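You operate a simulated robot arm through the tools that you are given. There is no shell and no other tool.

You are at the controls of a simulated robot arm. One attempt, no reset.

TASK
Grind two turns of fennel on coarse and take the cup out.
Fine: cup on the white tile; shut the mill drawer again.

It is judged by the outcome, as a careful person would: the job done as asked, and still so three seconds after it is handed in. It fails if anything else is knocked over, pushed out of place, dropped, spilled or broken.

THE ROBOT
A 6-joint arm with a two-finger gripper, fixed in place. Base frame: the origin is at the foot of the arm, x ahead of it, y to its left, z up. Readings come in mm, rad, newtons and seconds.
Its first joint turns from -2.897 to 2.897 rad. Payload 3.43 kg.
The tool frame sits at the grasp point between the pads (the TCP): z along the fingers, y along the line on which they close. The tips reach 20 mm beyond it. Largest opening 190 mm; the body of the gripper starts 248 mm behind the TCP.
Orientation is told as [roll, pitch, yaw] about the base's x, y, z axes, in that order, counted from this pose: with the fingers straight down and closing along the base's y, the tool's x points along the base's -x, its y along +y and its z along -z.

THE INTERFACE
- The arm moves only by the tool step_arm. Its argument "targets" is text: rows parted by semicolons, each of 6 numbers parted by spaces: the shift along the tool's x, y, z in mm, then the turn, a rotation vector about the tool's x, y, z in rad. In form: dx dy dz wx wy wz; .... A call has 1 to 20 rows; each row is the pose to reach, as a shift and turn from the pose commanded when the call began, along the tool's axes at that moment. "grip" is the gripper command, from -1 (shut) to 1 (fully open), values between in proportion, set as the call begins (left out, the last holds). Rows are played at 5 a second. More than 50 mm and 0.15 rad between two rows, or a gripper value outside its range, and nothing of the call is played. Where a pose cannot be reached the arm comes as near as it can. A force on the tool above 50 N (or 10 N above the force at the start of the call, whichever is more), or a blocked arm, ends the call early, and 0.2 s more pass. Each finger travels about 153 mm/s and halts on what it meets, pressing with about 39 N; the grip force reading is that of the motor and also rises with nothing between the fingers. The clock runs only during rows and for 0.2 s after the last one: add rows that repeat a pose to give the fingers time. It gives the time, the measured TCP pose, the force on the tool (base axes), the opening and the grip force at its end, in the units of the frame above (readings bear some noise), with the torque about the TCP (base axes, N m) and any sound that the robot's microphone picked up, and new pictures: "pictures" is both (left out), scene, wrist or none.
- Cameras (640 x 400 px; columns grow to the right, rows downward): "scene" is fixed at [220.6, -649.8, 1529.5]; the picture's right is [-0.95, -0.30, 0.00], its down [-0.27, 0.84, -0.47] and it looks along [0.14, -0.44, -0.88] (base axes); focal length 214 px, centre (320, 200). "wrist" rides on the gripper at [70, -8, -288] in the tool frame; the picture's right is [0.12, 0.99, 0.00], its down [-0.96, 0.12, -0.25] and it looks along [-0.25, 0.03, 0.97] (tool axes); focal length 261 px, centre (320, 200). There is no depth. A picture from a camera that has moved, and an enlarged one, comes with that camera's place and axes in the base frame and with its lens.
- move_column(by): slides the trunk up (or, below 0, down) by that many mm; the arm rides with it, the base frame stays. It gives what a move gives, with no picture.
- close_up(camera, box): a new picture of the part [left, top, right, bottom] of that camera's present view, enlarged. It takes no simulated time.
- close_job(): hands the job in; it is judged then, once.

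Places have to be worked out from the pictures, the camera data and where the tool is seen. Open the gripper and draw the arm clear of the work before you hand the job in, unless the task says otherwise.

The tools are called after "Emit:" by a JSON object that holds its "api" and its "payload". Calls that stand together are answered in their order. step_arm: Moves the arm, as the interface text tells. Its arguments: {"type":"object","properties":{"targets":{"type":"string"},"grip":{"type":"number"},"pictures":{"type":"string","enum":["both","scene","wrist","none"]}},"required":["targets"]} The other tools are called the same way: move_column (by) slides the trunk up or down; close_up (camera, box) takes an enlarged picture of a part of a camera's view; close_job () hands the job in.

At the start:

```text
time_s: 0.0
ee_pos: [554.7, -330.4, 1238.7]
ee_rot: [0.001, 0.0, 0.0]
ft_force: [0.4, -1.3, -0.6]
moment: [0.0, 0.01, 0.0]
width: 190.0
grip_force: 0.0
trunk travel left (down, up): [-275.0, 165.0]
```

scene: 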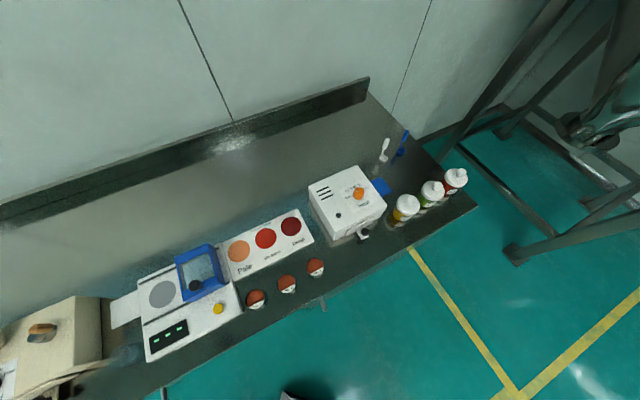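
wrist: 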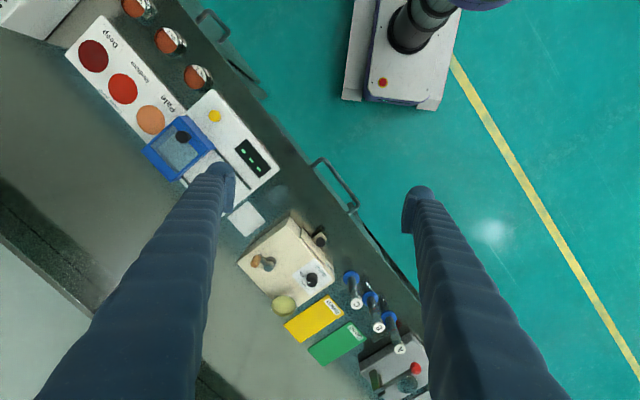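

I'll first look closer at the scene to find the mill, the spice jars, the cup and the white tile.

Emit:
{"api": "close_up", "payload": {"camera": "scene", "box": [300, 130, 480, 250]}}

Emit:
{"api": "close_up", "payload": {"camera": "scene", "box": [0, 230, 240, 400]}}

Emit:
{"api": "close_up", "payload": {"camera": "wrist", "box": [220, 180, 440, 400]}}

Emit:
{"api": "close_up", "payload": {"camera": "wrist", "box": [0, 0, 300, 220]}}

```text
3.33 times, centred on (390, 190) of scene
camera zoom: at [220.6, -649.8, 1529.5], right [-0.95, -0.3, 0.0], down [-0.27, 0.84, -0.47], along [0.14, -0.44, -0.88], focal length 715 px, centre (87, 233)
```

zoom: 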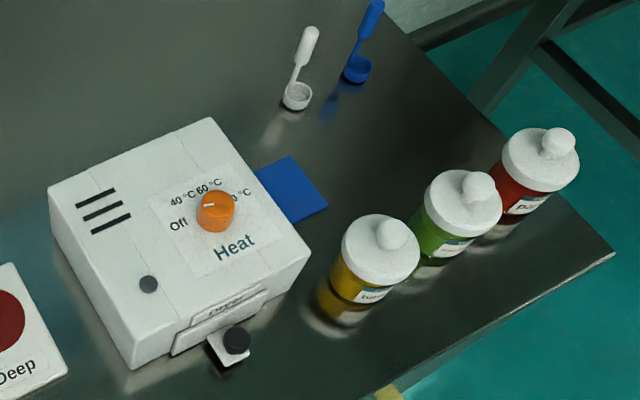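

```text
2.35 times, centred on (120, 315) of scene
camera zoom: at [220.6, -649.8, 1529.5], right [-0.95, -0.3, 0.0], down [-0.27, 0.84, -0.47], along [0.14, -0.44, -0.88], focal length 505 px, centre (791, -71)
```

zoom: 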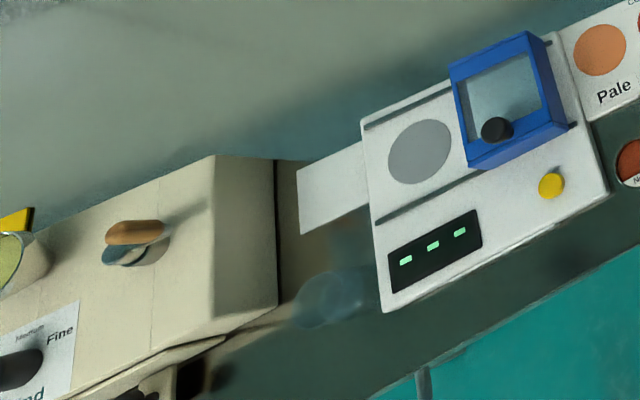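

```text
1.82 times, centred on (330, 290) of wrist
camera zoom: at [483.0, -338.6, 1526.3], right [-0.12, 0.99, 0.0], down [0.96, 0.12, 0.25], along [0.25, 0.03, -0.97], focal length 474 px, centre (302, 36)
```

zoom: 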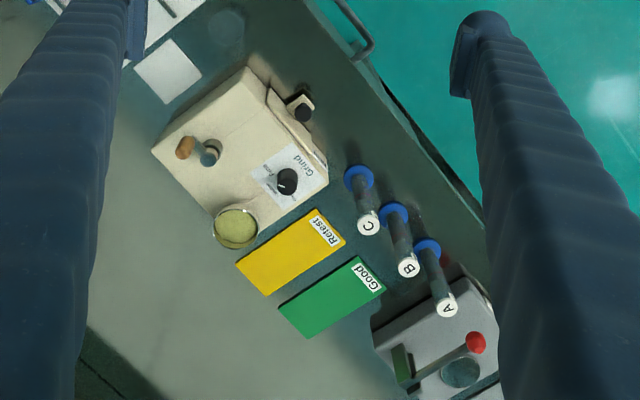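

```text
1.82 times, centred on (150, 110) of wrist
camera zoom: at [483.0, -338.6, 1526.3], right [-0.12, 0.99, 0.0], down [0.96, 0.12, 0.25], along [0.25, 0.03, -0.97], focal length 474 px, centre (629, 364)
```

zoom: 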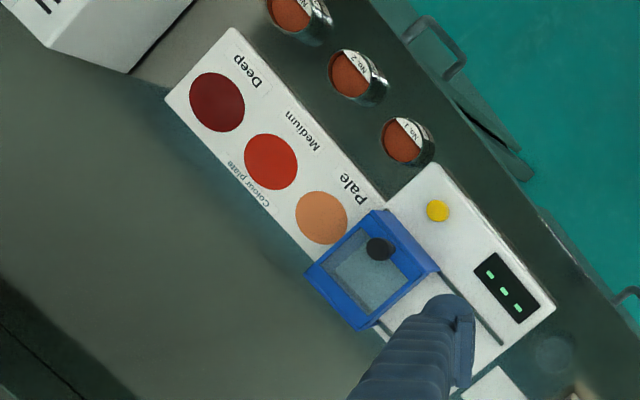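

I locate the beige mill around (800,-400) with a crank on top near (802,-420,964), a "Grind" dial near (834,-314,950) and a drawer knob at its front. I'll look closer at labels before moving.

Emit:
{"api": "close_up", "payload": {"camera": "wrist", "box": [228, 205, 348, 320]}}

Emit:
{"api": "close_up", "payload": {"camera": "scene", "box": [385, 160, 475, 230]}}

Emit:
{"api": "close_up", "payload": {"camera": "scene", "box": [0, 300, 120, 400]}}

Emit:
{"api": "close_up", "payload": {"camera": "wrist", "box": [330, 250, 450, 400]}}

```text
3.48 times, centred on (288, 262) of wrist
camera zoom: at [483.0, -338.6, 1526.3], right [-0.12, 0.99, 0.0], down [0.96, 0.12, 0.25], along [0.25, 0.03, -0.97], focal length 907 px, centre (431, -17)
```

zoom: 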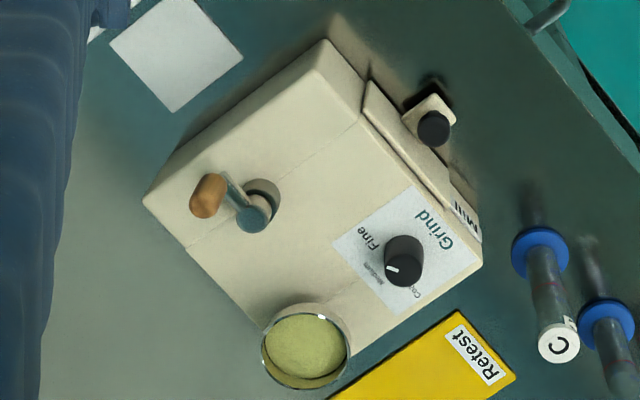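

```text
5.71 times, centred on (430, 195) of scene
camera zoom: at [220.6, -649.8, 1529.5], right [-0.95, -0.3, 0.0], down [-0.27, 0.84, -0.47], along [0.14, -0.44, -0.88], focal length 1226 px, centre (-309, 229)
```

zoom: 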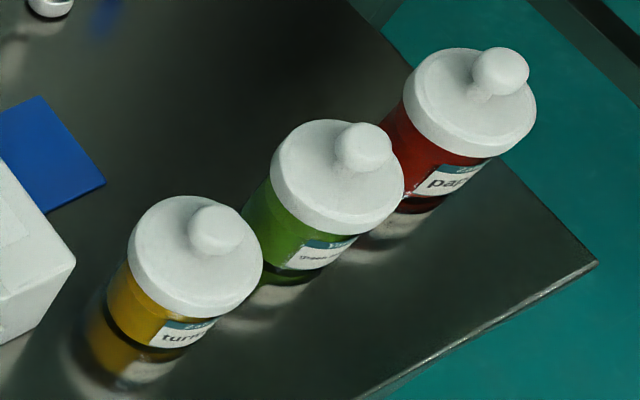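

```text
4.00 times, centred on (60, 350) of scene
camera zoom: at [220.6, -649.8, 1529.5], right [-0.95, -0.3, 0.0], down [-0.27, 0.84, -0.47], along [0.14, -0.44, -0.88], focal length 858 px, centre (1360, -400)
```

zoom: 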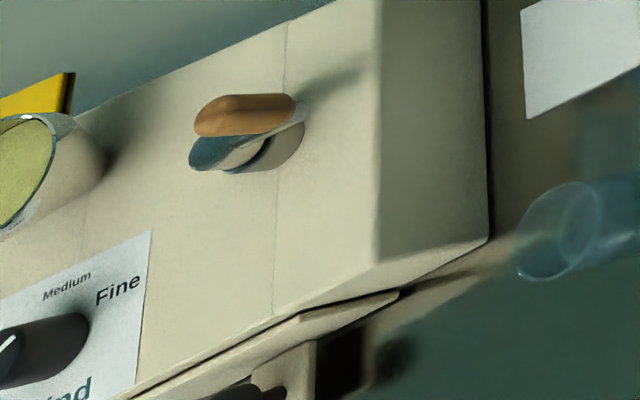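

```text
2.67 times, centred on (390, 325) of wrist
camera zoom: at [483.0, -338.6, 1526.3], right [-0.12, 0.99, 0.0], down [0.96, 0.12, 0.25], along [0.25, 0.03, -0.97], focal length 695 px, centre (133, -133)
```

zoom: 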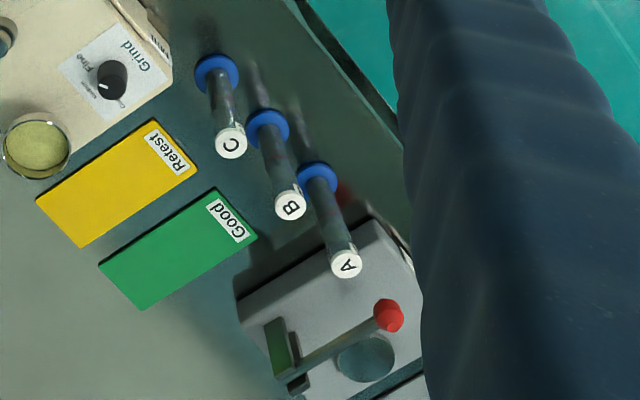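

The mill dial reads Fine / Medium / Coarse, with a crank on top, and a drawer with a black knob at the front; a clear tumbler also stands near the tile. I'll move the wrist camera above the mill, staying high, for a closer look.

Emit:
{"api": "step_arm", "payload": {"targets": "-40 -8 20 0 0 0; -80 -16 40 0 0 0; -120 -24 60 0 0 0; -160 -32 80 0 0 0; -200 -40 100 0 0 0; -235 -45 120 0 0 0; -235 -45 120 0 0 0", "grip": 1, "pictures": "both"}}

```text
time_s: 1.6
ee_pos: [787.4, -375.9, 1123.3]
ee_rot: [0.001, 0.002, -0.002]
ft_force: [-0.5, -0.5, 0.4]
moment: [0.01, -0.01, 0.01]
width: 190.0
grip_force: 0.2
trunk travel left (down, up): [-275.0, 165.0]
camera wrist: at [716.7, -384.1, 1410.4], right [-0.12, 0.99, 0.0], down [0.96, 0.12, 0.25], along [0.25, 0.03, -0.97], focal length 261 px, centre (320, 200)
```

scene: 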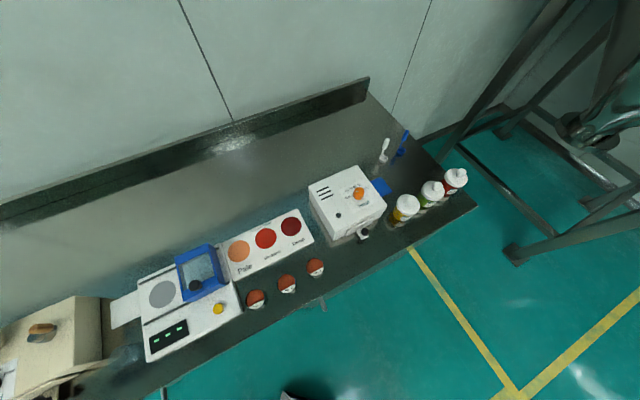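
wrist: 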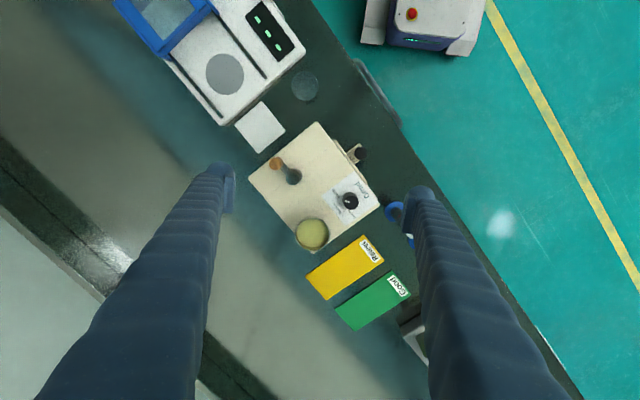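

The camera is now over the mill. I zoom in on the mill, dial, crank and drawer.

Emit:
{"api": "close_up", "payload": {"camera": "wrist", "box": [236, 110, 396, 260]}}

Emit:
{"api": "close_up", "payload": {"camera": "wrist", "box": [320, 170, 384, 220]}}

Emit:
{"api": "close_up", "payload": {"camera": "wrist", "box": [220, 60, 400, 180]}}

```text
2.67 times, centred on (316, 185) of wrist
camera zoom: at [716.7, -384.1, 1410.4], right [-0.12, 0.99, 0.0], down [0.96, 0.12, 0.25], along [0.25, 0.03, -0.97], focal length 695 px, centre (331, 240)
```

zoom: 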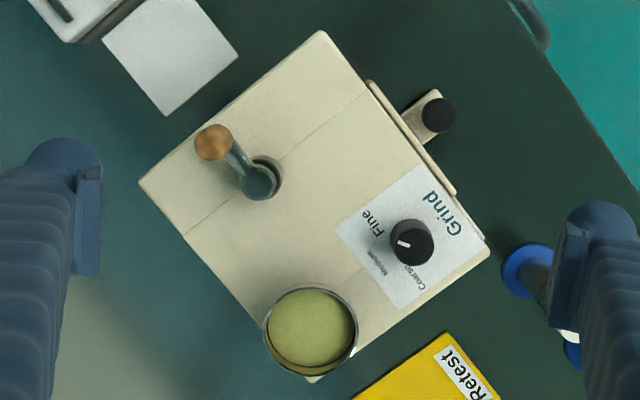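

```text
8.00 times, centred on (352, 195) of wrist
camera zoom: at [716.7, -384.1, 1410.4], right [-0.12, 0.99, 0.0], down [0.96, 0.12, 0.25], along [0.25, 0.03, -0.97], focal length 2085 px, centre (64, 240)
```

zoom: 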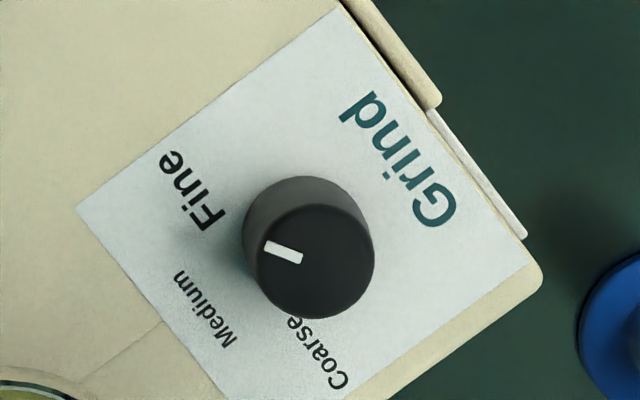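

```text
3.33 times, centred on (310, 120) of wrist
camera zoom: at [716.7, -384.1, 1410.4], right [-0.12, 0.99, 0.0], down [0.96, 0.12, 0.25], along [0.25, 0.03, -0.97], focal length 869 px, centre (353, 467)
```

zoom: 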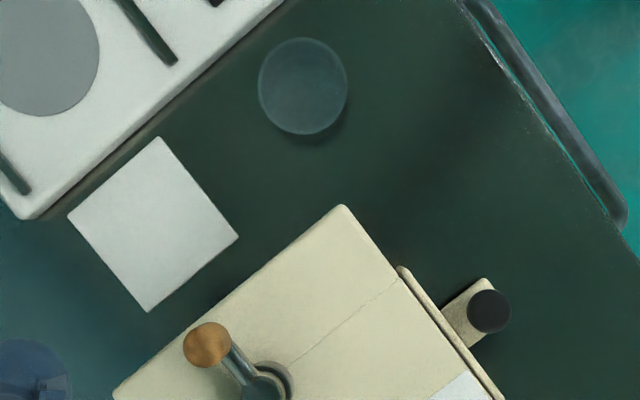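

The dial (top centre ≈ (831,-315,962)) points to Fine; Coarse is 120° counter-clockwise seen from above. I move above the dial with yaw −60° and a smaller opening so I can check alignment.

Emit:
{"api": "step_arm", "payload": {"targets": "-6 9 9 0 0 0.15; -12 18 18 0 0 0.3; -19 26 27 0 0 0.45; -25 35 36 0 0 0.6; -31 44 45 0 0 0.75; -37 52 54 0 0 0.9; -43.6 61 63 0 0 1.047; -43.6 61 63 0 0 1.047", "grip": -0.4, "pictures": "wrist"}}

```text
time_s: 3.4
ee_pos: [832.3, -314.0, 1055.9]
ee_rot: [-0.001, 0.001, -1.049]
ft_force: [0.3, -0.7, -0.3]
moment: [-0.01, 0.03, 0.0]
width: 57.0
grip_force: 0.1
trunk travel left (down, up): [-275.0, 165.0]
camera wrist: at [790.2, -257.3, 1343.9], right [0.8, 0.6, 0.0], down [0.58, -0.78, 0.25], along [0.15, -0.2, -0.97], focal length 261 px, centre (320, 200)
```

wrist: 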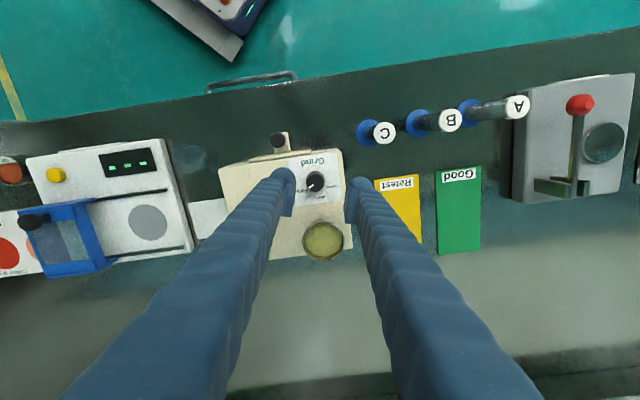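

The opening is 57 mm and the dial lies between the fingers. I zoom to check alignment.

Emit:
{"api": "close_up", "payload": {"camera": "wrist", "box": [270, 140, 366, 200]}}

Emit:
{"api": "close_up", "payload": {"camera": "wrist", "box": [180, 100, 420, 260]}}

```text
6.67 times, centred on (318, 170) of wrist
camera zoom: at [790.2, -257.3, 1343.9], right [0.8, 0.6, 0.0], down [0.58, -0.78, 0.25], along [0.15, -0.2, -0.97], focal length 1738 px, centre (333, 400)
```

zoom: 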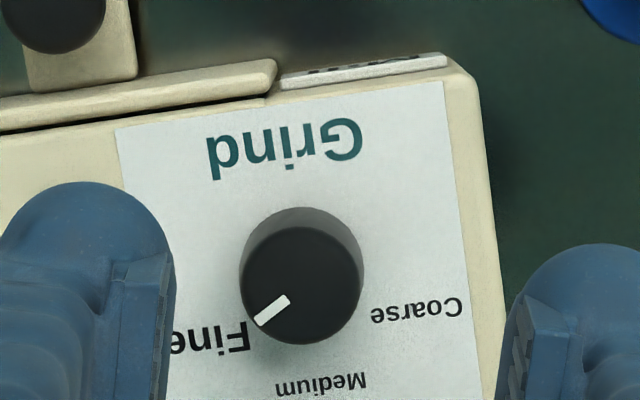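

```text
2.50 times, centred on (300, 180) of wrist
camera zoom: at [790.2, -257.3, 1343.9], right [0.8, 0.6, 0.0], down [0.58, -0.78, 0.25], along [0.15, -0.2, -0.97], focal length 652 px, centre (370, 250)
```

zoom: 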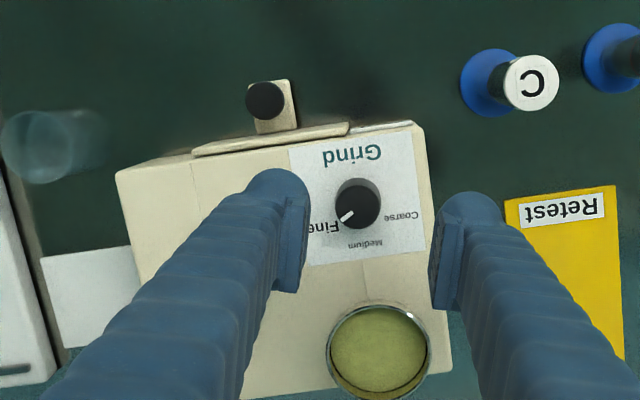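

The dial is about 6 mm left of the TCP line; I shift by (-3,-6) in the tool frame and descend so the tips come to z≈950 around the knob (still open).

Emit:
{"api": "step_arm", "payload": {"targets": "-3 -6 0 0 0 0; -3 -6 25 0 0 0; -3 -6 50 0 0 0; -3 -6 70 0 0 0; -3 -6 80 0 0 0; -3 -6 86 0 0 0; -3 -6 86 0 0 0", "grip": -0.4, "pictures": "wrist"}}

Emit:
{"api": "close_up", "payload": {"camera": "wrist", "box": [260, 150, 380, 225]}}

```text
time_s: 5.0
ee_pos: [828.9, -321.0, 971.5]
ee_rot: [0.001, -0.001, -1.049]
ft_force: [0.1, 0.3, 9.5]
moment: [-0.05, 0.04, -0.03]
width: 57.2
grip_force: 0.0
trunk travel left (down, up): [-275.0, 165.0]
camera wrist: at [786.3, -263.0, 1259.1], right [0.8, 0.6, 0.0], down [0.58, -0.78, 0.25], along [0.15, -0.2, -0.97], focal length 261 px, centre (320, 200)
```

wrist: 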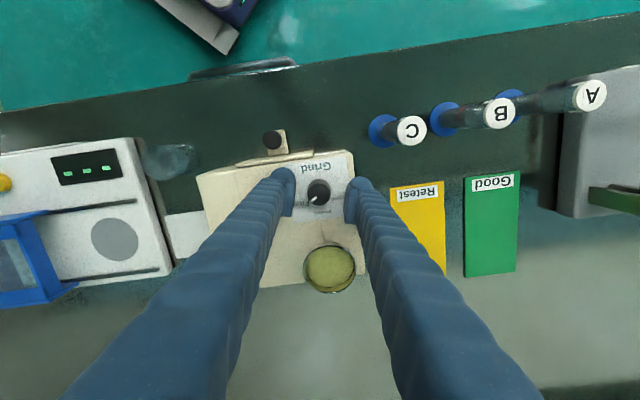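

```text
5.33 times, centred on (320, 188) of wrist
camera zoom: at [786.3, -263.0, 1259.1], right [0.8, 0.6, 0.0], down [0.58, -0.78, 0.25], along [0.15, -0.2, -0.97], focal length 1390 px, centre (320, 267)
```

zoom: 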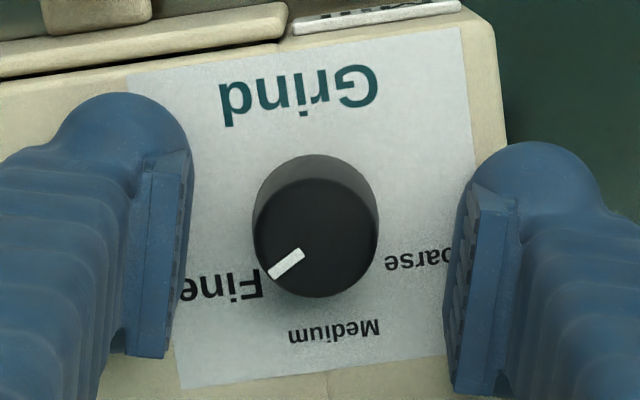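

The force reads 9.5 N upward, so the tips likely just touch the mill top (plate at z≈951). I raise 3 mm and close on the dial knob.

Emit:
{"api": "step_arm", "payload": {"targets": "0 0 -3 0 0 0; 0 0 -3 0 0 0", "grip": -0.4, "pictures": "none"}}

Emit:
{"api": "step_arm", "payload": {"targets": "0 0 0 0 0 0; 0 0 0 0 0 0; 0 0 0 0 0 0", "grip": -1, "pictures": "wrist"}}

Emit:
{"api": "close_up", "payload": {"camera": "wrist", "box": [260, 150, 380, 225]}}

```text
time_s: 5.6
ee_pos: [828.1, -319.9, 972.8]
ee_rot: [-0.001, 0.003, -1.048]
ft_force: [-0.1, 0.0, 0.4]
moment: [0.0, 0.01, -0.03]
width: 56.9
grip_force: 0.0
trunk travel left (down, up): [-275.0, 165.0]
```

```text
time_s: 6.4
ee_pos: [827.7, -320.5, 972.4]
ee_rot: [-0.002, 0.001, -1.048]
ft_force: [-9.5, -5.2, -2.8]
moment: [-0.09, 0.07, 0.05]
width: 25.1
grip_force: 45.2
trunk travel left (down, up): [-275.0, 165.0]
camera wrist: at [785.7, -263.7, 1260.6], right [0.8, 0.6, 0.0], down [0.58, -0.78, 0.25], along [0.15, -0.2, -0.97], focal length 261 px, centre (320, 200)
```

wrist: 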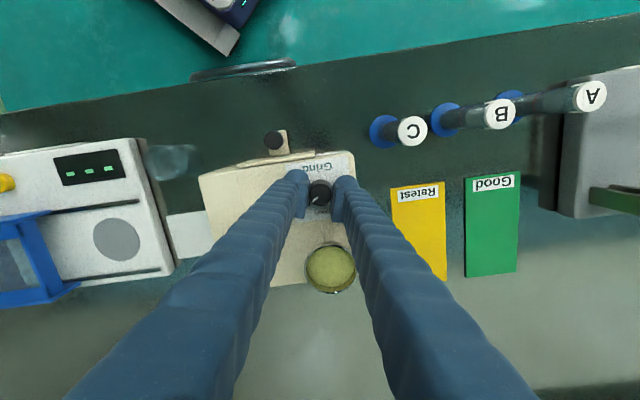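

```text
5.33 times, centred on (320, 188) of wrist
camera zoom: at [785.7, -263.7, 1260.6], right [0.8, 0.6, 0.0], down [0.58, -0.78, 0.25], along [0.15, -0.2, -0.97], focal length 1390 px, centre (320, 267)
```

zoom: 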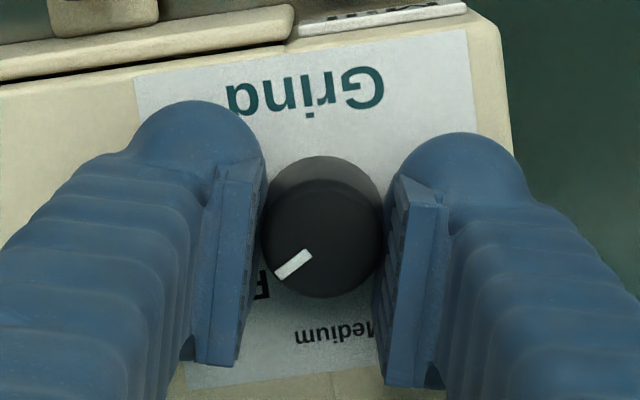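

Gripped at 25 mm. Now I rotate the dial 120° counter-clockwise (from above) toward Coarse.

Emit:
{"api": "step_arm", "payload": {"targets": "0 -0.3 0 0 0 -0.149; -0.1 -0.5 0 0 0 -0.298; -0.2 -0.8 0 0 0 -0.447; -0.3 -1 0 0 0 -0.596; -0.5 -1.2 0 0 0 -0.745; -0.7 -1.4 0 0 0 -0.894; -0.9 -1.6 0 0 0 -1.043; -1.1 -1.7 0 0 0 -1.192; -1.4 -1.8 0 0 0 -1.341; -1.7 -1.8 0 0 0 -1.49; -1.9 -1.8 0 0 0 -1.639; -2.2 -1.8 0 0 0 -1.788; -2.5 -1.7 0 0 0 -1.937; -2.7 -1.6 0 0 0 -2.086; -2.7 -1.6 0 0 0 -2.1; -2.7 -1.6 0 0 0 -2.1", "grip": -1, "pictures": "wrist"}}

Emit:
{"api": "close_up", "payload": {"camera": "wrist", "box": [260, 150, 380, 225]}}

```text
time_s: 8.6
ee_pos: [827.9, -316.0, 972.0]
ee_rot: [0.006, -0.001, 0.428]
ft_force: [4.2, 11.8, -5.3]
moment: [0.76, -0.97, -0.03]
width: 25.2
grip_force: 45.5
trunk travel left (down, up): [-275.0, 165.0]
stopped in row 11: the force on the tool passed its limit at 50 N (the readings are from after the stop); the commanded pose is now the measured one
camera wrist: at [767.8, -354.5, 1260.4], right [-0.52, 0.85, 0.01], down [0.83, 0.5, 0.25], along [0.21, 0.14, -0.97], focal length 261 px, centre (320, 200)
```

wrist: 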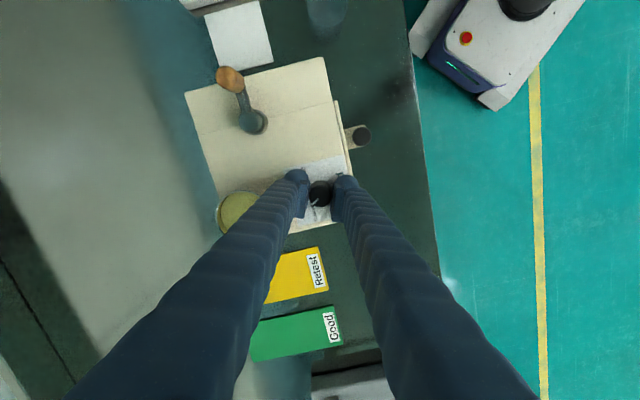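

```text
5.33 times, centred on (320, 188) of wrist
camera zoom: at [767.8, -354.5, 1260.4], right [-0.52, 0.85, 0.01], down [0.83, 0.5, 0.25], along [0.21, 0.14, -0.97], focal length 1390 px, centre (320, 267)
```

zoom: 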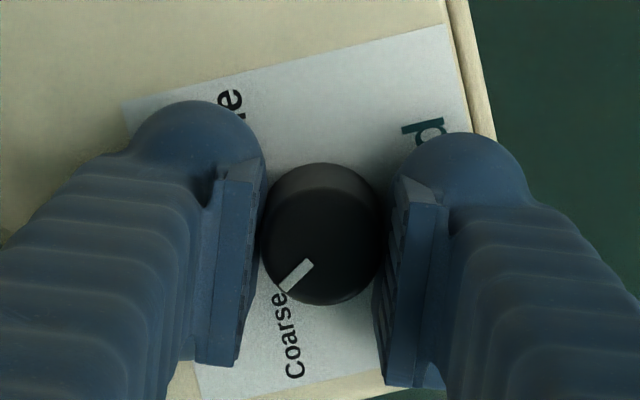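

The dial turned about 85° and then a side force stopped me; the true dial axis seems ~4 mm off from my assumed axis. I check whether the mill stayed in place.

Emit:
{"api": "close_up", "payload": {"camera": "wrist", "box": [180, 0, 420, 150]}}

Emit:
{"api": "close_up", "payload": {"camera": "wrist", "box": [200, 150, 360, 250]}}

Emit:
{"api": "close_up", "payload": {"camera": "scene", "box": [0, 300, 120, 400]}}

```text
2.67 times, centred on (300, 75) of wrist
camera zoom: at [767.8, -354.5, 1260.4], right [-0.52, 0.85, 0.01], down [0.83, 0.5, 0.25], along [0.21, 0.14, -0.97], focal length 695 px, centre (373, 533)
```

zoom: 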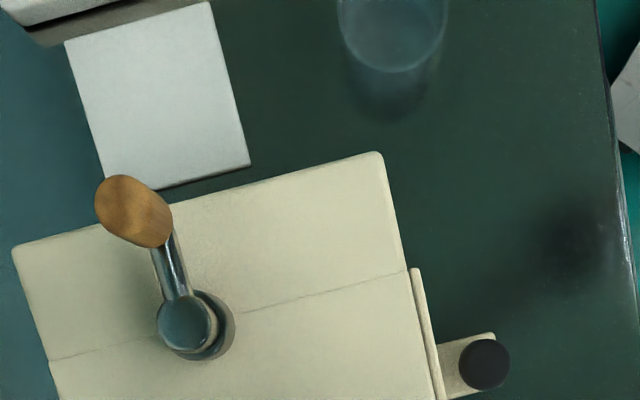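

```text
4.00 times, centred on (280, 200) of wrist
camera zoom: at [767.8, -354.5, 1260.4], right [-0.52, 0.85, 0.01], down [0.83, 0.5, 0.25], along [0.21, 0.14, -0.97], focal length 1043 px, centre (480, 200)
```

zoom: 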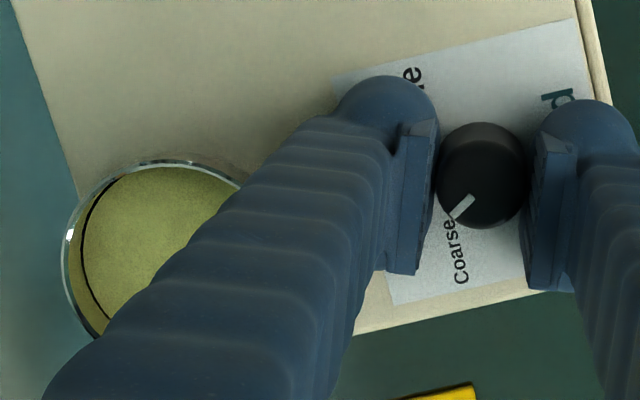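

```text
4.00 times, centred on (60, 350) of scene
camera zoom: at [220.6, -649.8, 1529.5], right [-0.95, -0.3, 0.0], down [-0.27, 0.84, -0.47], along [0.14, -0.44, -0.88], focal length 858 px, centre (1360, -400)
```

zoom: 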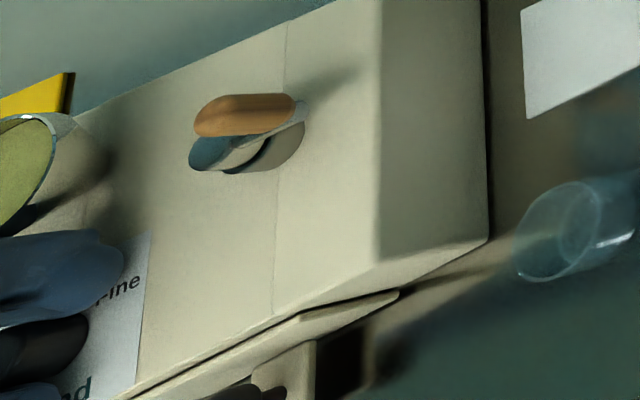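

The scene view shows the mill, crank and tile unmoved. The dial is still ~30° short of Coarse, so I open, recentre by +2.5 mm along tool x, and re-grip.

Emit:
{"api": "step_arm", "payload": {"targets": "0 0 0 0 0 0; 0 0 0 0 0 0; 2.5 0 0 0 0 0; 2.5 0 0 0 0 0", "grip": -0.45, "pictures": "wrist"}}

Emit:
{"api": "close_up", "payload": {"camera": "wrist", "box": [260, 150, 380, 225]}}

```text
time_s: 9.6
ee_pos: [824.4, -320.1, 973.9]
ee_rot: [0.005, 0.0, 0.429]
ft_force: [-9.0, 12.5, -0.6]
moment: [-0.11, -0.04, 0.08]
width: 43.9
grip_force: 0.0
trunk travel left (down, up): [-275.0, 165.0]
camera wrist: at [764.0, -357.6, 1260.7], right [-0.52, 0.85, 0.0], down [0.83, 0.5, 0.25], along [0.21, 0.13, -0.97], focal length 261 px, centre (320, 200)
```

wrist: 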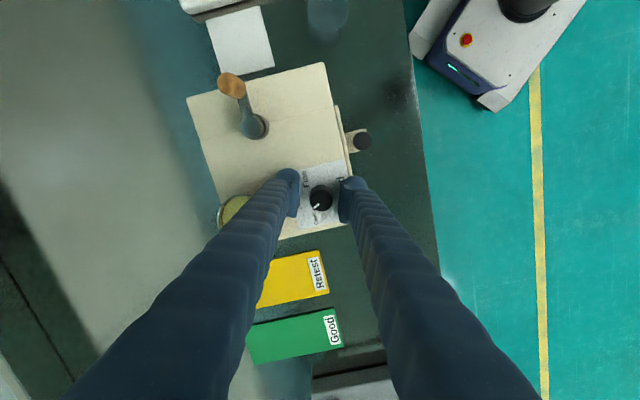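

```text
5.33 times, centred on (320, 188) of wrist
camera zoom: at [764.0, -357.6, 1260.7], right [-0.52, 0.85, 0.0], down [0.83, 0.5, 0.25], along [0.21, 0.13, -0.97], focal length 1390 px, centre (320, 267)
```

zoom: 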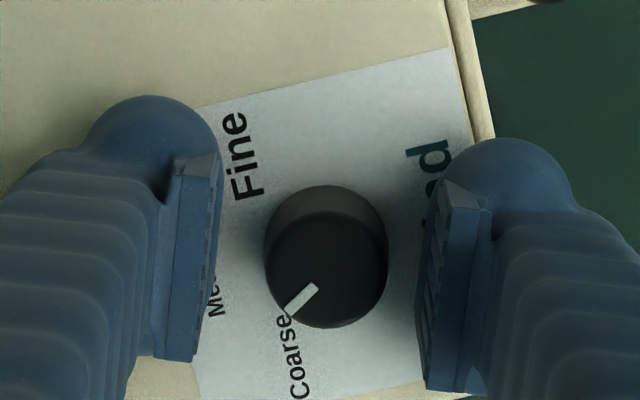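

The opening stuck at 44 mm with a side force, so the left finger is likely touching the hopper behind the dial. I narrow the opening to relieve it, then lift straight up.

Emit:
{"api": "step_arm", "payload": {"targets": "0 0 0 0 0 0; 0 0 0 0 0 0", "grip": -0.64, "pictures": "none"}}

Emit:
{"api": "step_arm", "payload": {"targets": "0 0 -20 0 0 0; 0 0 -50 0 0 0; 0 0 -90 0 0 0; 0 0 -90 0 0 0", "grip": -0.64, "pictures": "both"}}

Emit:
{"api": "close_up", "payload": {"camera": "wrist", "box": [200, 60, 400, 240]}}

```text
time_s: 10.2
ee_pos: [825.2, -322.3, 972.2]
ee_rot: [0.003, 0.0, 0.428]
ft_force: [-0.5, -0.1, -0.1]
moment: [-0.01, 0.01, 0.05]
width: 34.1
grip_force: 0.1
trunk travel left (down, up): [-275.0, 165.0]
```

```text
time_s: 11.2
ee_pos: [825.1, -321.9, 1064.1]
ee_rot: [0.008, 0.001, 0.428]
ft_force: [0.2, 0.5, 0.3]
moment: [0.0, 0.07, 0.02]
width: 34.2
grip_force: 0.1
trunk travel left (down, up): [-275.0, 165.0]
camera wrist: at [765.7, -359.9, 1351.8], right [-0.52, 0.85, 0.01], down [0.83, 0.5, 0.25], along [0.21, 0.13, -0.97], focal length 261 px, centre (320, 200)
```

scene: 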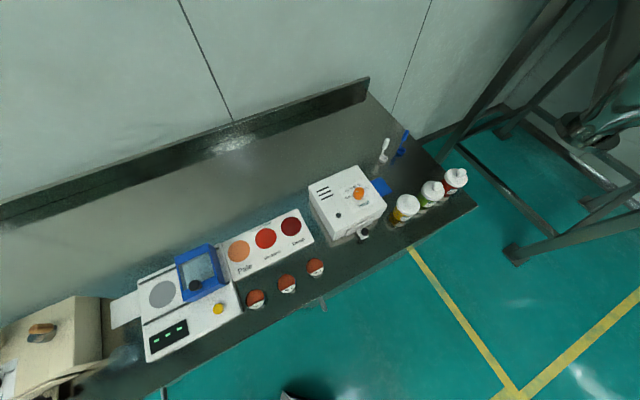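
wrist: 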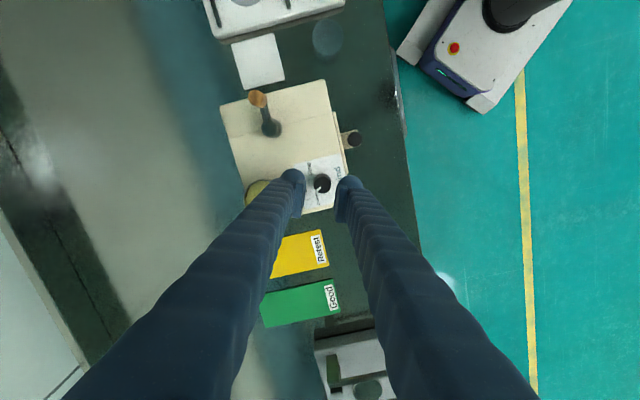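

```text
2.22 times, centred on (300, 150) of wrist
camera zoom: at [765.7, -359.9, 1351.8], right [-0.52, 0.85, 0.01], down [0.83, 0.5, 0.25], along [0.21, 0.13, -0.97], focal length 579 px, centre (364, 311)
```

zoom: 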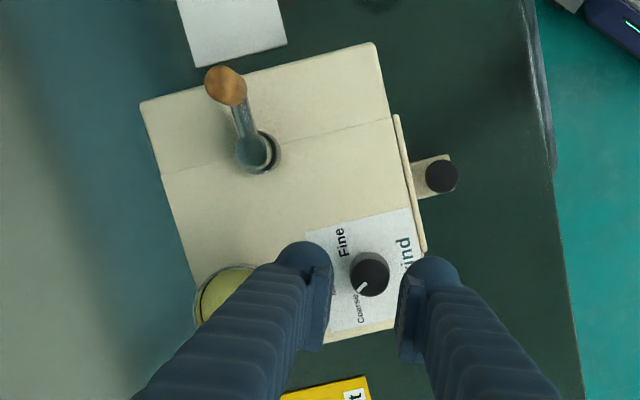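

Lifted clear with no residual force. I rotate the wrist back to yaw ≈ −1.1 rad, so that the fingers lie along the mill's front edge and away from the hopper, above the dial.

Emit:
{"api": "step_arm", "payload": {"targets": "-0.3 0 0 0 0 0.149; -0.6 0 0 0 0 0.298; -1 0 0 0 0 0.447; -1.2 0.5 0 0 0 0.596; -1.5 0.5 0 0 0 0.745; -2 0.5 0 0 0 0.894; -2 1 0 0 0 1.043; -2.5 1 0 0 0 1.192; -2.5 1 0 0 0 1.341; -2.5 1 0 0 0 1.49; -2.5 1 0 0 0 1.53; -2.5 1 0 0 0 1.53", "grip": -0.4, "pictures": "wrist"}}

Emit:
{"api": "close_up", "payload": {"camera": "wrist", "box": [260, 140, 380, 215]}}

Emit:
{"api": "close_up", "payload": {"camera": "wrist", "box": [200, 120, 420, 280]}}

```text
time_s: 13.8
ee_pos: [827.8, -317.9, 1062.9]
ee_rot: [0.001, 0.005, -1.102]
ft_force: [0.7, -0.6, -0.2]
moment: [0.05, -0.02, -0.01]
width: 57.1
grip_force: 0.1
trunk travel left (down, up): [-275.0, 165.0]
camera wrist: at [788.5, -260.8, 1350.6], right [0.83, 0.55, 0.0], down [0.54, -0.81, 0.24], along [0.14, -0.2, -0.97], focal length 261 px, centre (320, 200)
```

wrist: 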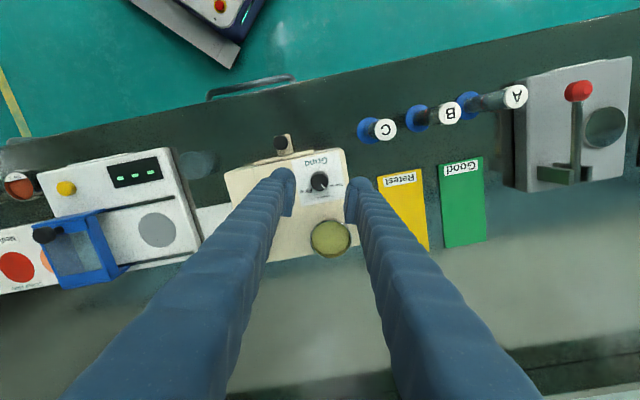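

```text
5.33 times, centred on (320, 178) of wrist
camera zoom: at [788.5, -260.8, 1350.6], right [0.83, 0.55, 0.0], down [0.54, -0.81, 0.24], along [0.14, -0.2, -0.97], focal length 1390 px, centre (320, 320)
```

zoom: 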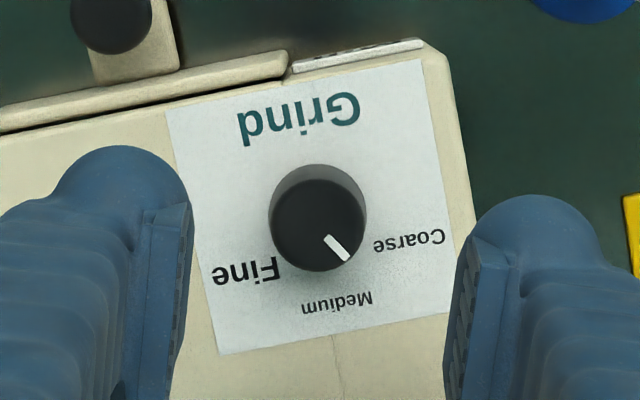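

```text
2.50 times, centred on (310, 200) of wrist
camera zoom: at [788.5, -260.8, 1350.6], right [0.83, 0.55, 0.0], down [0.54, -0.81, 0.24], along [0.14, -0.2, -0.97], focal length 652 px, centre (345, 200)
```

zoom: 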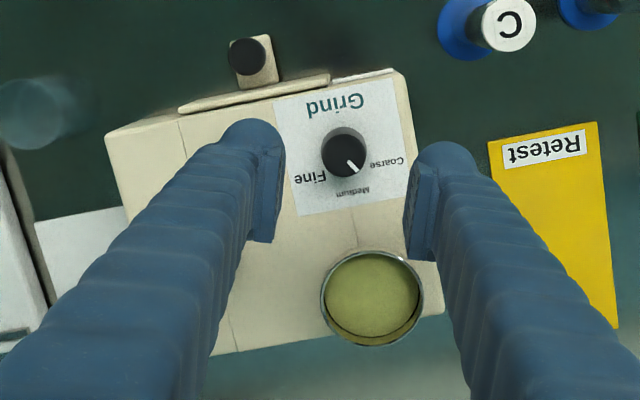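

Remaining angle to Coarse is about 33°. I descend around the knob, shifted −1.5 mm in tool x, and close on it.

Emit:
{"api": "step_arm", "payload": {"targets": "-1.5 0 20 0 0 0; -1.5 0 45 0 0 0; -1.5 0 65 0 0 0; -1.5 0 80 0 0 0; -1.5 0 89 0 0 0; -1.5 0 89 0 0 0", "grip": -0.4, "pictures": "none"}}

Emit:
{"api": "step_arm", "payload": {"targets": "0 0 0 0 0 0; 0 0 0 0 0 0; 0 0 0 0 0 0", "grip": -1, "pictures": "none"}}

Emit:
{"api": "step_arm", "payload": {"targets": "0 0 0 0 0 -0.1; 0 0 0 0 0 -0.2; 0 0 0 0 0 -0.3; 0 0 0 0 0 -0.4; 0 0 0 0 0 -0.5; 0 0 0 0 0 -0.585; 0 0 0 0 0 -0.585", "grip": -1, "pictures": "wrist"}}

Emit:
{"api": "close_up", "payload": {"camera": "wrist", "box": [260, 150, 380, 225]}}

```text
time_s: 15.2
ee_pos: [827.8, -319.3, 974.0]
ee_rot: [0.001, 0.006, -1.102]
ft_force: [-0.3, 1.0, 0.4]
moment: [0.02, 0.0, 0.04]
width: 57.0
grip_force: 0.1
trunk travel left (down, up): [-275.0, 165.0]
```

```text
time_s: 16.0
ee_pos: [828.7, -320.0, 974.0]
ee_rot: [0.0, 0.007, -1.101]
ft_force: [-5.0, -2.4, -1.2]
moment: [-0.1, 0.0, 0.04]
width: 25.2
grip_force: 44.6
trunk travel left (down, up): [-275.0, 165.0]
```

```text
time_s: 17.6
ee_pos: [829.2, -318.3, 973.9]
ee_rot: [0.005, 0.004, -0.517]
ft_force: [5.0, 3.8, -5.5]
moment: [0.07, -0.06, -0.45]
width: 25.0
grip_force: 45.5
trunk travel left (down, up): [-275.0, 165.0]
camera wrist: at [763.4, -292.5, 1262.2], right [0.39, 0.92, 0.0], down [0.89, -0.37, 0.24], along [0.23, -0.09, -0.97], focal length 261 px, centre (320, 200)
```

wrist: 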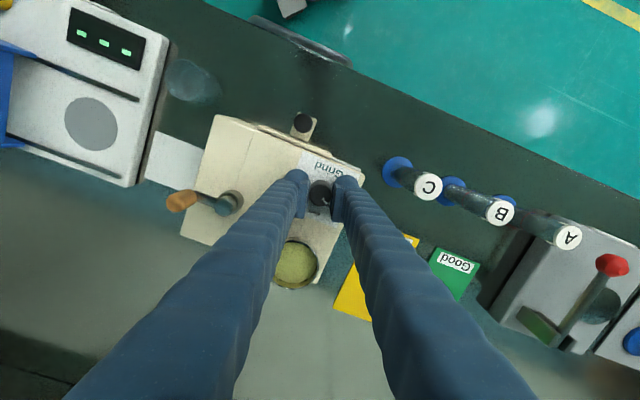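

```text
5.33 times, centred on (320, 188) of wrist
camera zoom: at [763.4, -292.5, 1262.2], right [0.39, 0.92, 0.0], down [0.89, -0.37, 0.24], along [0.23, -0.09, -0.97], focal length 1390 px, centre (320, 267)
```

zoom: 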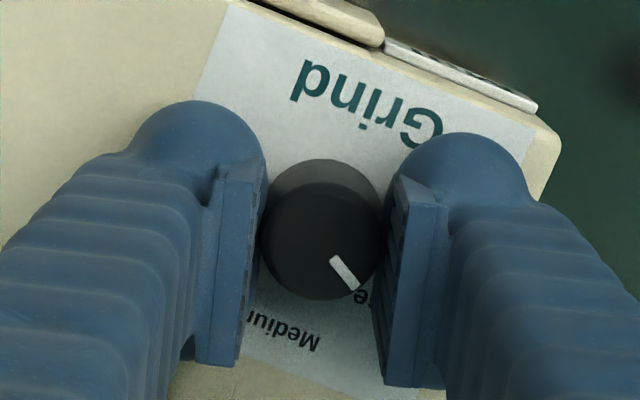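

The dial turned with a slight resisting torque at the end. I open and lift to check the pointer against "Coarse".

Emit:
{"api": "step_arm", "payload": {"targets": "0 0 0 0 0 0; 0 0 0 0 0 0; 0 0 -25 0 0 0; 0 0 -60 0 0 0; 0 0 -95 0 0 0; 0 0 -95 0 0 0", "grip": -0.4, "pictures": "wrist"}}

Emit:
{"api": "close_up", "payload": {"camera": "wrist", "box": [260, 140, 380, 215]}}

```text
time_s: 19.0
ee_pos: [828.8, -319.8, 1067.7]
ee_rot: [0.003, 0.005, -0.517]
ft_force: [0.9, 0.0, -0.4]
moment: [-0.03, -0.02, 0.0]
width: 57.3
grip_force: 0.0
trunk travel left (down, up): [-275.0, 165.0]
camera wrist: at [762.9, -293.5, 1355.5], right [0.39, 0.92, 0.0], down [0.89, -0.38, 0.24], along [0.23, -0.09, -0.97], focal length 261 px, centre (320, 200)
```

wrist: 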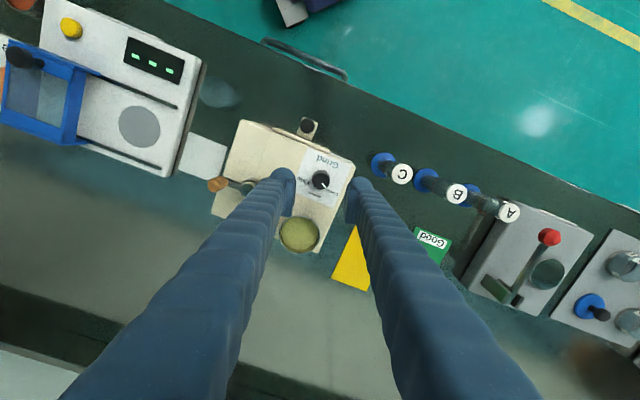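

```text
5.33 times, centred on (320, 178) of wrist
camera zoom: at [762.9, -293.5, 1355.5], right [0.39, 0.92, 0.0], down [0.89, -0.38, 0.24], along [0.23, -0.09, -0.97], focal length 1390 px, centre (320, 320)
```

zoom: 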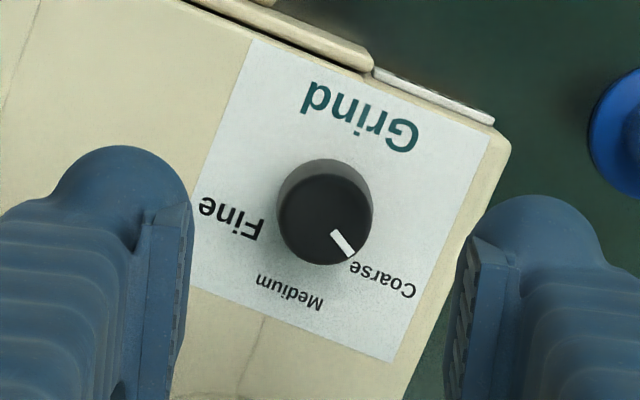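

The pointer now lines up with "Coarse". Next I go above the crank knob (≈(769,-445), top z≈1020–1030), rotating to yaw ≈ +0.45 so the fingers stay clear of the hopper.

Emit:
{"api": "step_arm", "payload": {"targets": "-1.4 -20 -10 0 0 -0.138; -2.8 -40 -20 0 0 -0.276; -4.2 -60 -30 0 0 -0.414; -5.5 -79 -40 0 0 -0.552; -6.9 -99 -42 0 0 -0.69; -8.3 -119 -42 0 0 -0.828; -9.6 -138 -42 0 0 -0.966; -9.6 -138 -42 0 0 -0.966", "grip": -0.4, "pictures": "wrist"}}

Emit:
{"api": "close_up", "payload": {"camera": "wrist", "box": [260, 130, 400, 220]}}

Emit:
{"api": "close_up", "payload": {"camera": "wrist", "box": [200, 60, 440, 240]}}

```text
time_s: 20.8
ee_pos: [768.4, -444.0, 1109.7]
ee_rot: [0.005, 0.001, 0.452]
ft_force: [0.0, -0.9, -0.4]
moment: [0.01, -0.03, 0.0]
width: 57.0
grip_force: 0.1
trunk travel left (down, up): [-275.0, 165.0]
camera wrist: at [708.8, -484.0, 1397.7], right [-0.54, 0.84, 0.01], down [0.82, 0.52, 0.25], along [0.21, 0.14, -0.97], focal length 261 px, centre (320, 200)
```

wrist: 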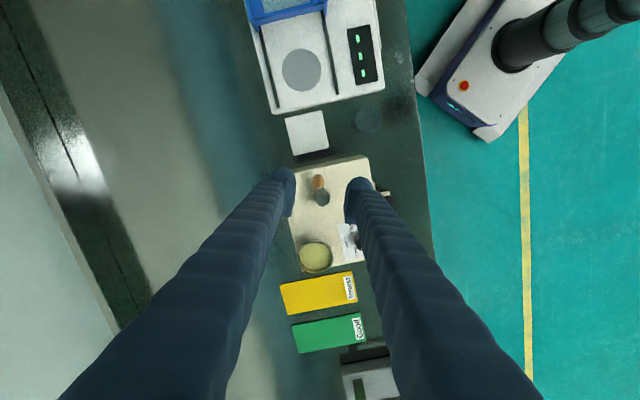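

```text
4.44 times, centred on (330, 175) of wrist
camera zoom: at [708.8, -484.0, 1397.7], right [-0.54, 0.84, 0.01], down [0.82, 0.52, 0.25], along [0.21, 0.14, -0.97], focal length 1158 px, centre (276, 311)
```

zoom: 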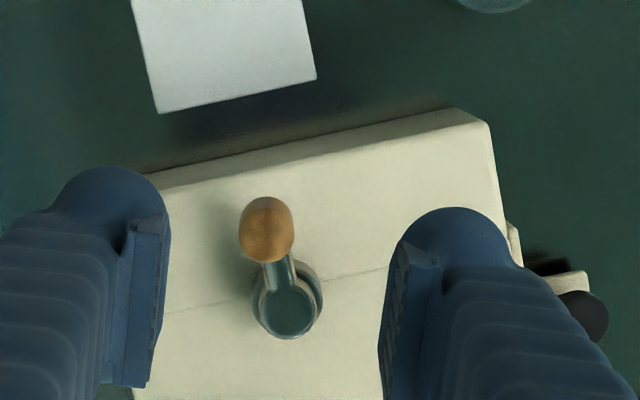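

```text
2.22 times, centred on (320, 150) of wrist
camera zoom: at [708.8, -484.0, 1397.7], right [-0.54, 0.84, 0.01], down [0.82, 0.52, 0.25], along [0.21, 0.14, -0.97], focal length 579 px, centre (320, 311)
```

zoom: 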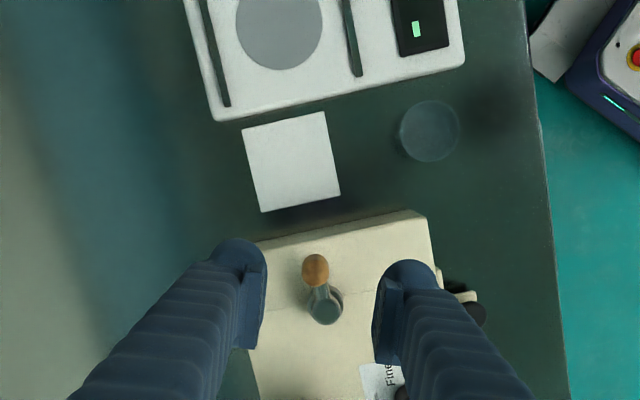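

The crank knob is about (-1.5,-2) mm off in the tool frame, with the hub at ≈(796.5,-419.5) and radius ≈36.7 mm. I descend to TCP z≈1018 around the knob, then grip.

Emit:
{"api": "step_arm", "payload": {"targets": "-1.5 -2.1 20 0 0 0; -1.5 -2.1 45 0 0 0; -1.5 -2.1 65 0 0 0; -1.5 -2.1 82 0 0 0; -1.5 -2.1 91 0 0 0; -1.5 -2.1 91 0 0 0", "grip": -0.4, "pictures": "wrist"}}

Emit:
{"api": "close_up", "payload": {"camera": "wrist", "box": [250, 150, 400, 240]}}

```text
time_s: 22.2
ee_pos: [771.1, -446.8, 1019.8]
ee_rot: [0.005, 0.002, 0.45]
ft_force: [-0.9, -0.2, -0.3]
moment: [-0.02, 0.0, -0.01]
width: 57.1
grip_force: 0.0
trunk travel left (down, up): [-275.0, 165.0]
camera wrist: at [710.9, -485.9, 1307.1], right [-0.54, 0.84, 0.0], down [0.82, 0.52, 0.25], along [0.21, 0.14, -0.97], focal length 261 px, centre (320, 200)
```

wrist: 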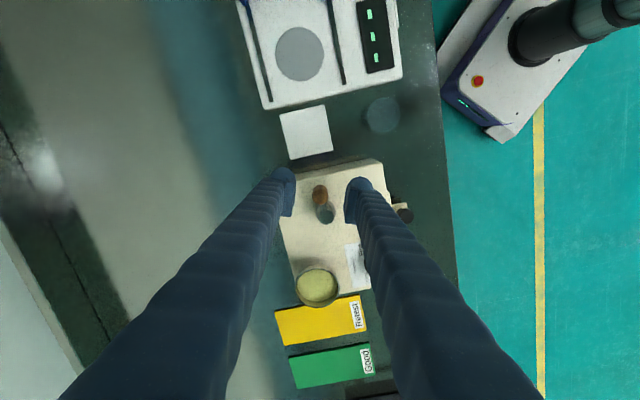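

```text
4.27 times, centred on (325, 195) of wrist
camera zoom: at [710.9, -485.9, 1307.1], right [-0.54, 0.84, 0.0], down [0.82, 0.52, 0.25], along [0.21, 0.14, -0.97], focal length 1112 px, centre (299, 221)
```

zoom: 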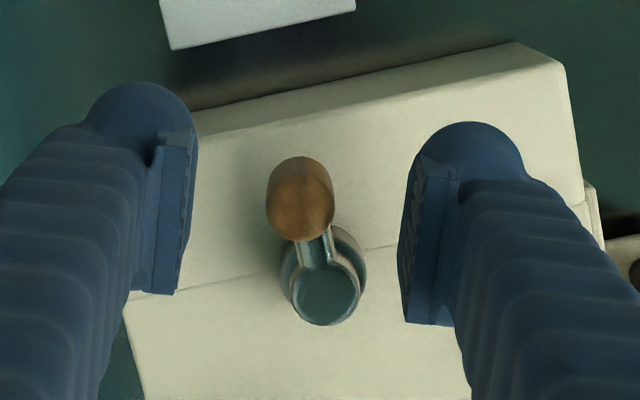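

The knob is centred between the pads. I close on it.

Emit:
{"api": "step_arm", "payload": {"targets": "0 0 0 0 0 0; 0 0 0 0 0 0; 0 0 0 0 0 0", "grip": -1, "pictures": "wrist"}}

Emit:
{"api": "close_up", "payload": {"camera": "wrist", "box": [250, 150, 400, 240]}}

```text
time_s: 23.0
ee_pos: [771.6, -445.8, 1019.4]
ee_rot: [0.006, -0.001, 0.45]
ft_force: [0.6, 1.3, -1.5]
moment: [-0.02, -0.04, 0.01]
width: 17.3
grip_force: 44.8
trunk travel left (down, up): [-275.0, 165.0]
camera wrist: at [711.1, -485.9, 1307.0], right [-0.54, 0.84, 0.01], down [0.82, 0.52, 0.25], along [0.21, 0.14, -0.97], focal length 261 px, centre (320, 200)
```

wrist: 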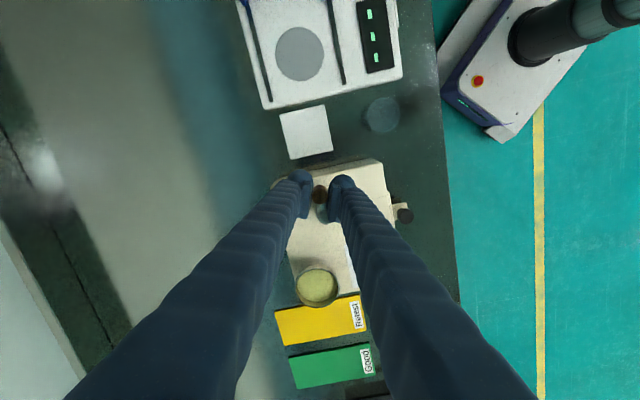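

```text
4.27 times, centred on (325, 195) of wrist
camera zoom: at [711.1, -485.9, 1307.0], right [-0.54, 0.84, 0.01], down [0.82, 0.52, 0.25], along [0.21, 0.14, -0.97], focal length 1112 px, centre (299, 221)
```

zoom: 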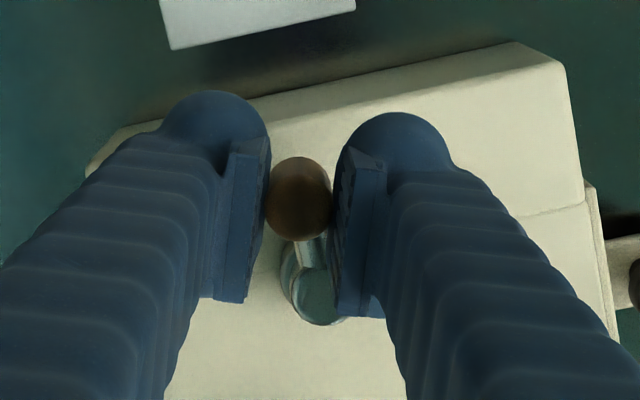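

Gripped at 17.3 mm with almost no side force. I start with a short 40° clockwise arc (estimated hub at tool (-35,+12.7)) and read positions to calibrate the crank circle.

Emit:
{"api": "step_arm", "payload": {"targets": "1.43 4.99 0 0 0 0; 2.15 10.14 0 0 0 0; 2.14 15.33 0 0 0 0; 1.41 20.48 0 0 0 0; -0.03 25.47 0 0 0 0; -0.03 25.47 0 0 0 0; -0.03 25.47 0 0 0 0", "grip": -1, "pictures": "wrist"}}

Emit:
{"api": "close_up", "payload": {"camera": "wrist", "box": [250, 150, 400, 240]}}

```text
time_s: 24.6
ee_pos: [759.7, -423.3, 1019.2]
ee_rot: [0.005, 0.0, 0.45]
ft_force: [6.5, 0.8, -2.7]
moment: [0.02, -0.09, 0.0]
width: 17.3
grip_force: 44.8
trunk travel left (down, up): [-275.0, 165.0]
camera wrist: at [700.2, -461.8, 1307.0], right [-0.54, 0.84, 0.01], down [0.82, 0.52, 0.25], along [0.21, 0.14, -0.97], focal length 261 px, centre (320, 200)
```

wrist: 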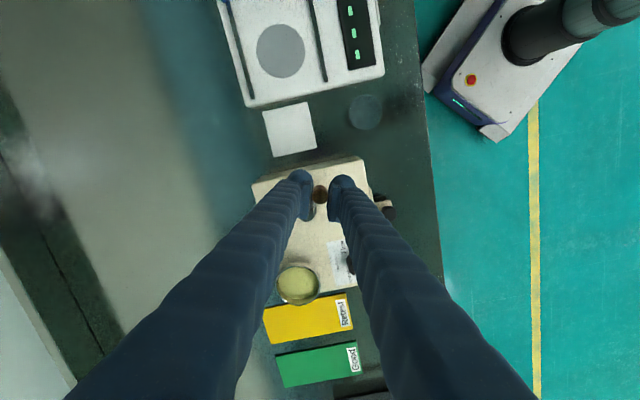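

```text
4.27 times, centred on (325, 195) of wrist
camera zoom: at [700.2, -461.8, 1307.0], right [-0.54, 0.84, 0.01], down [0.82, 0.52, 0.25], along [0.21, 0.14, -0.97], focal length 1112 px, centre (299, 221)
```

zoom: 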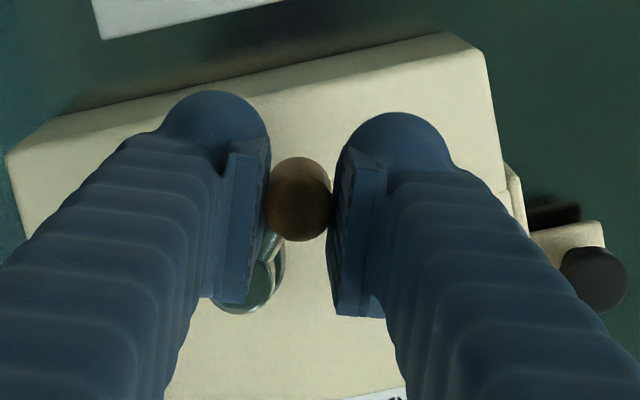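

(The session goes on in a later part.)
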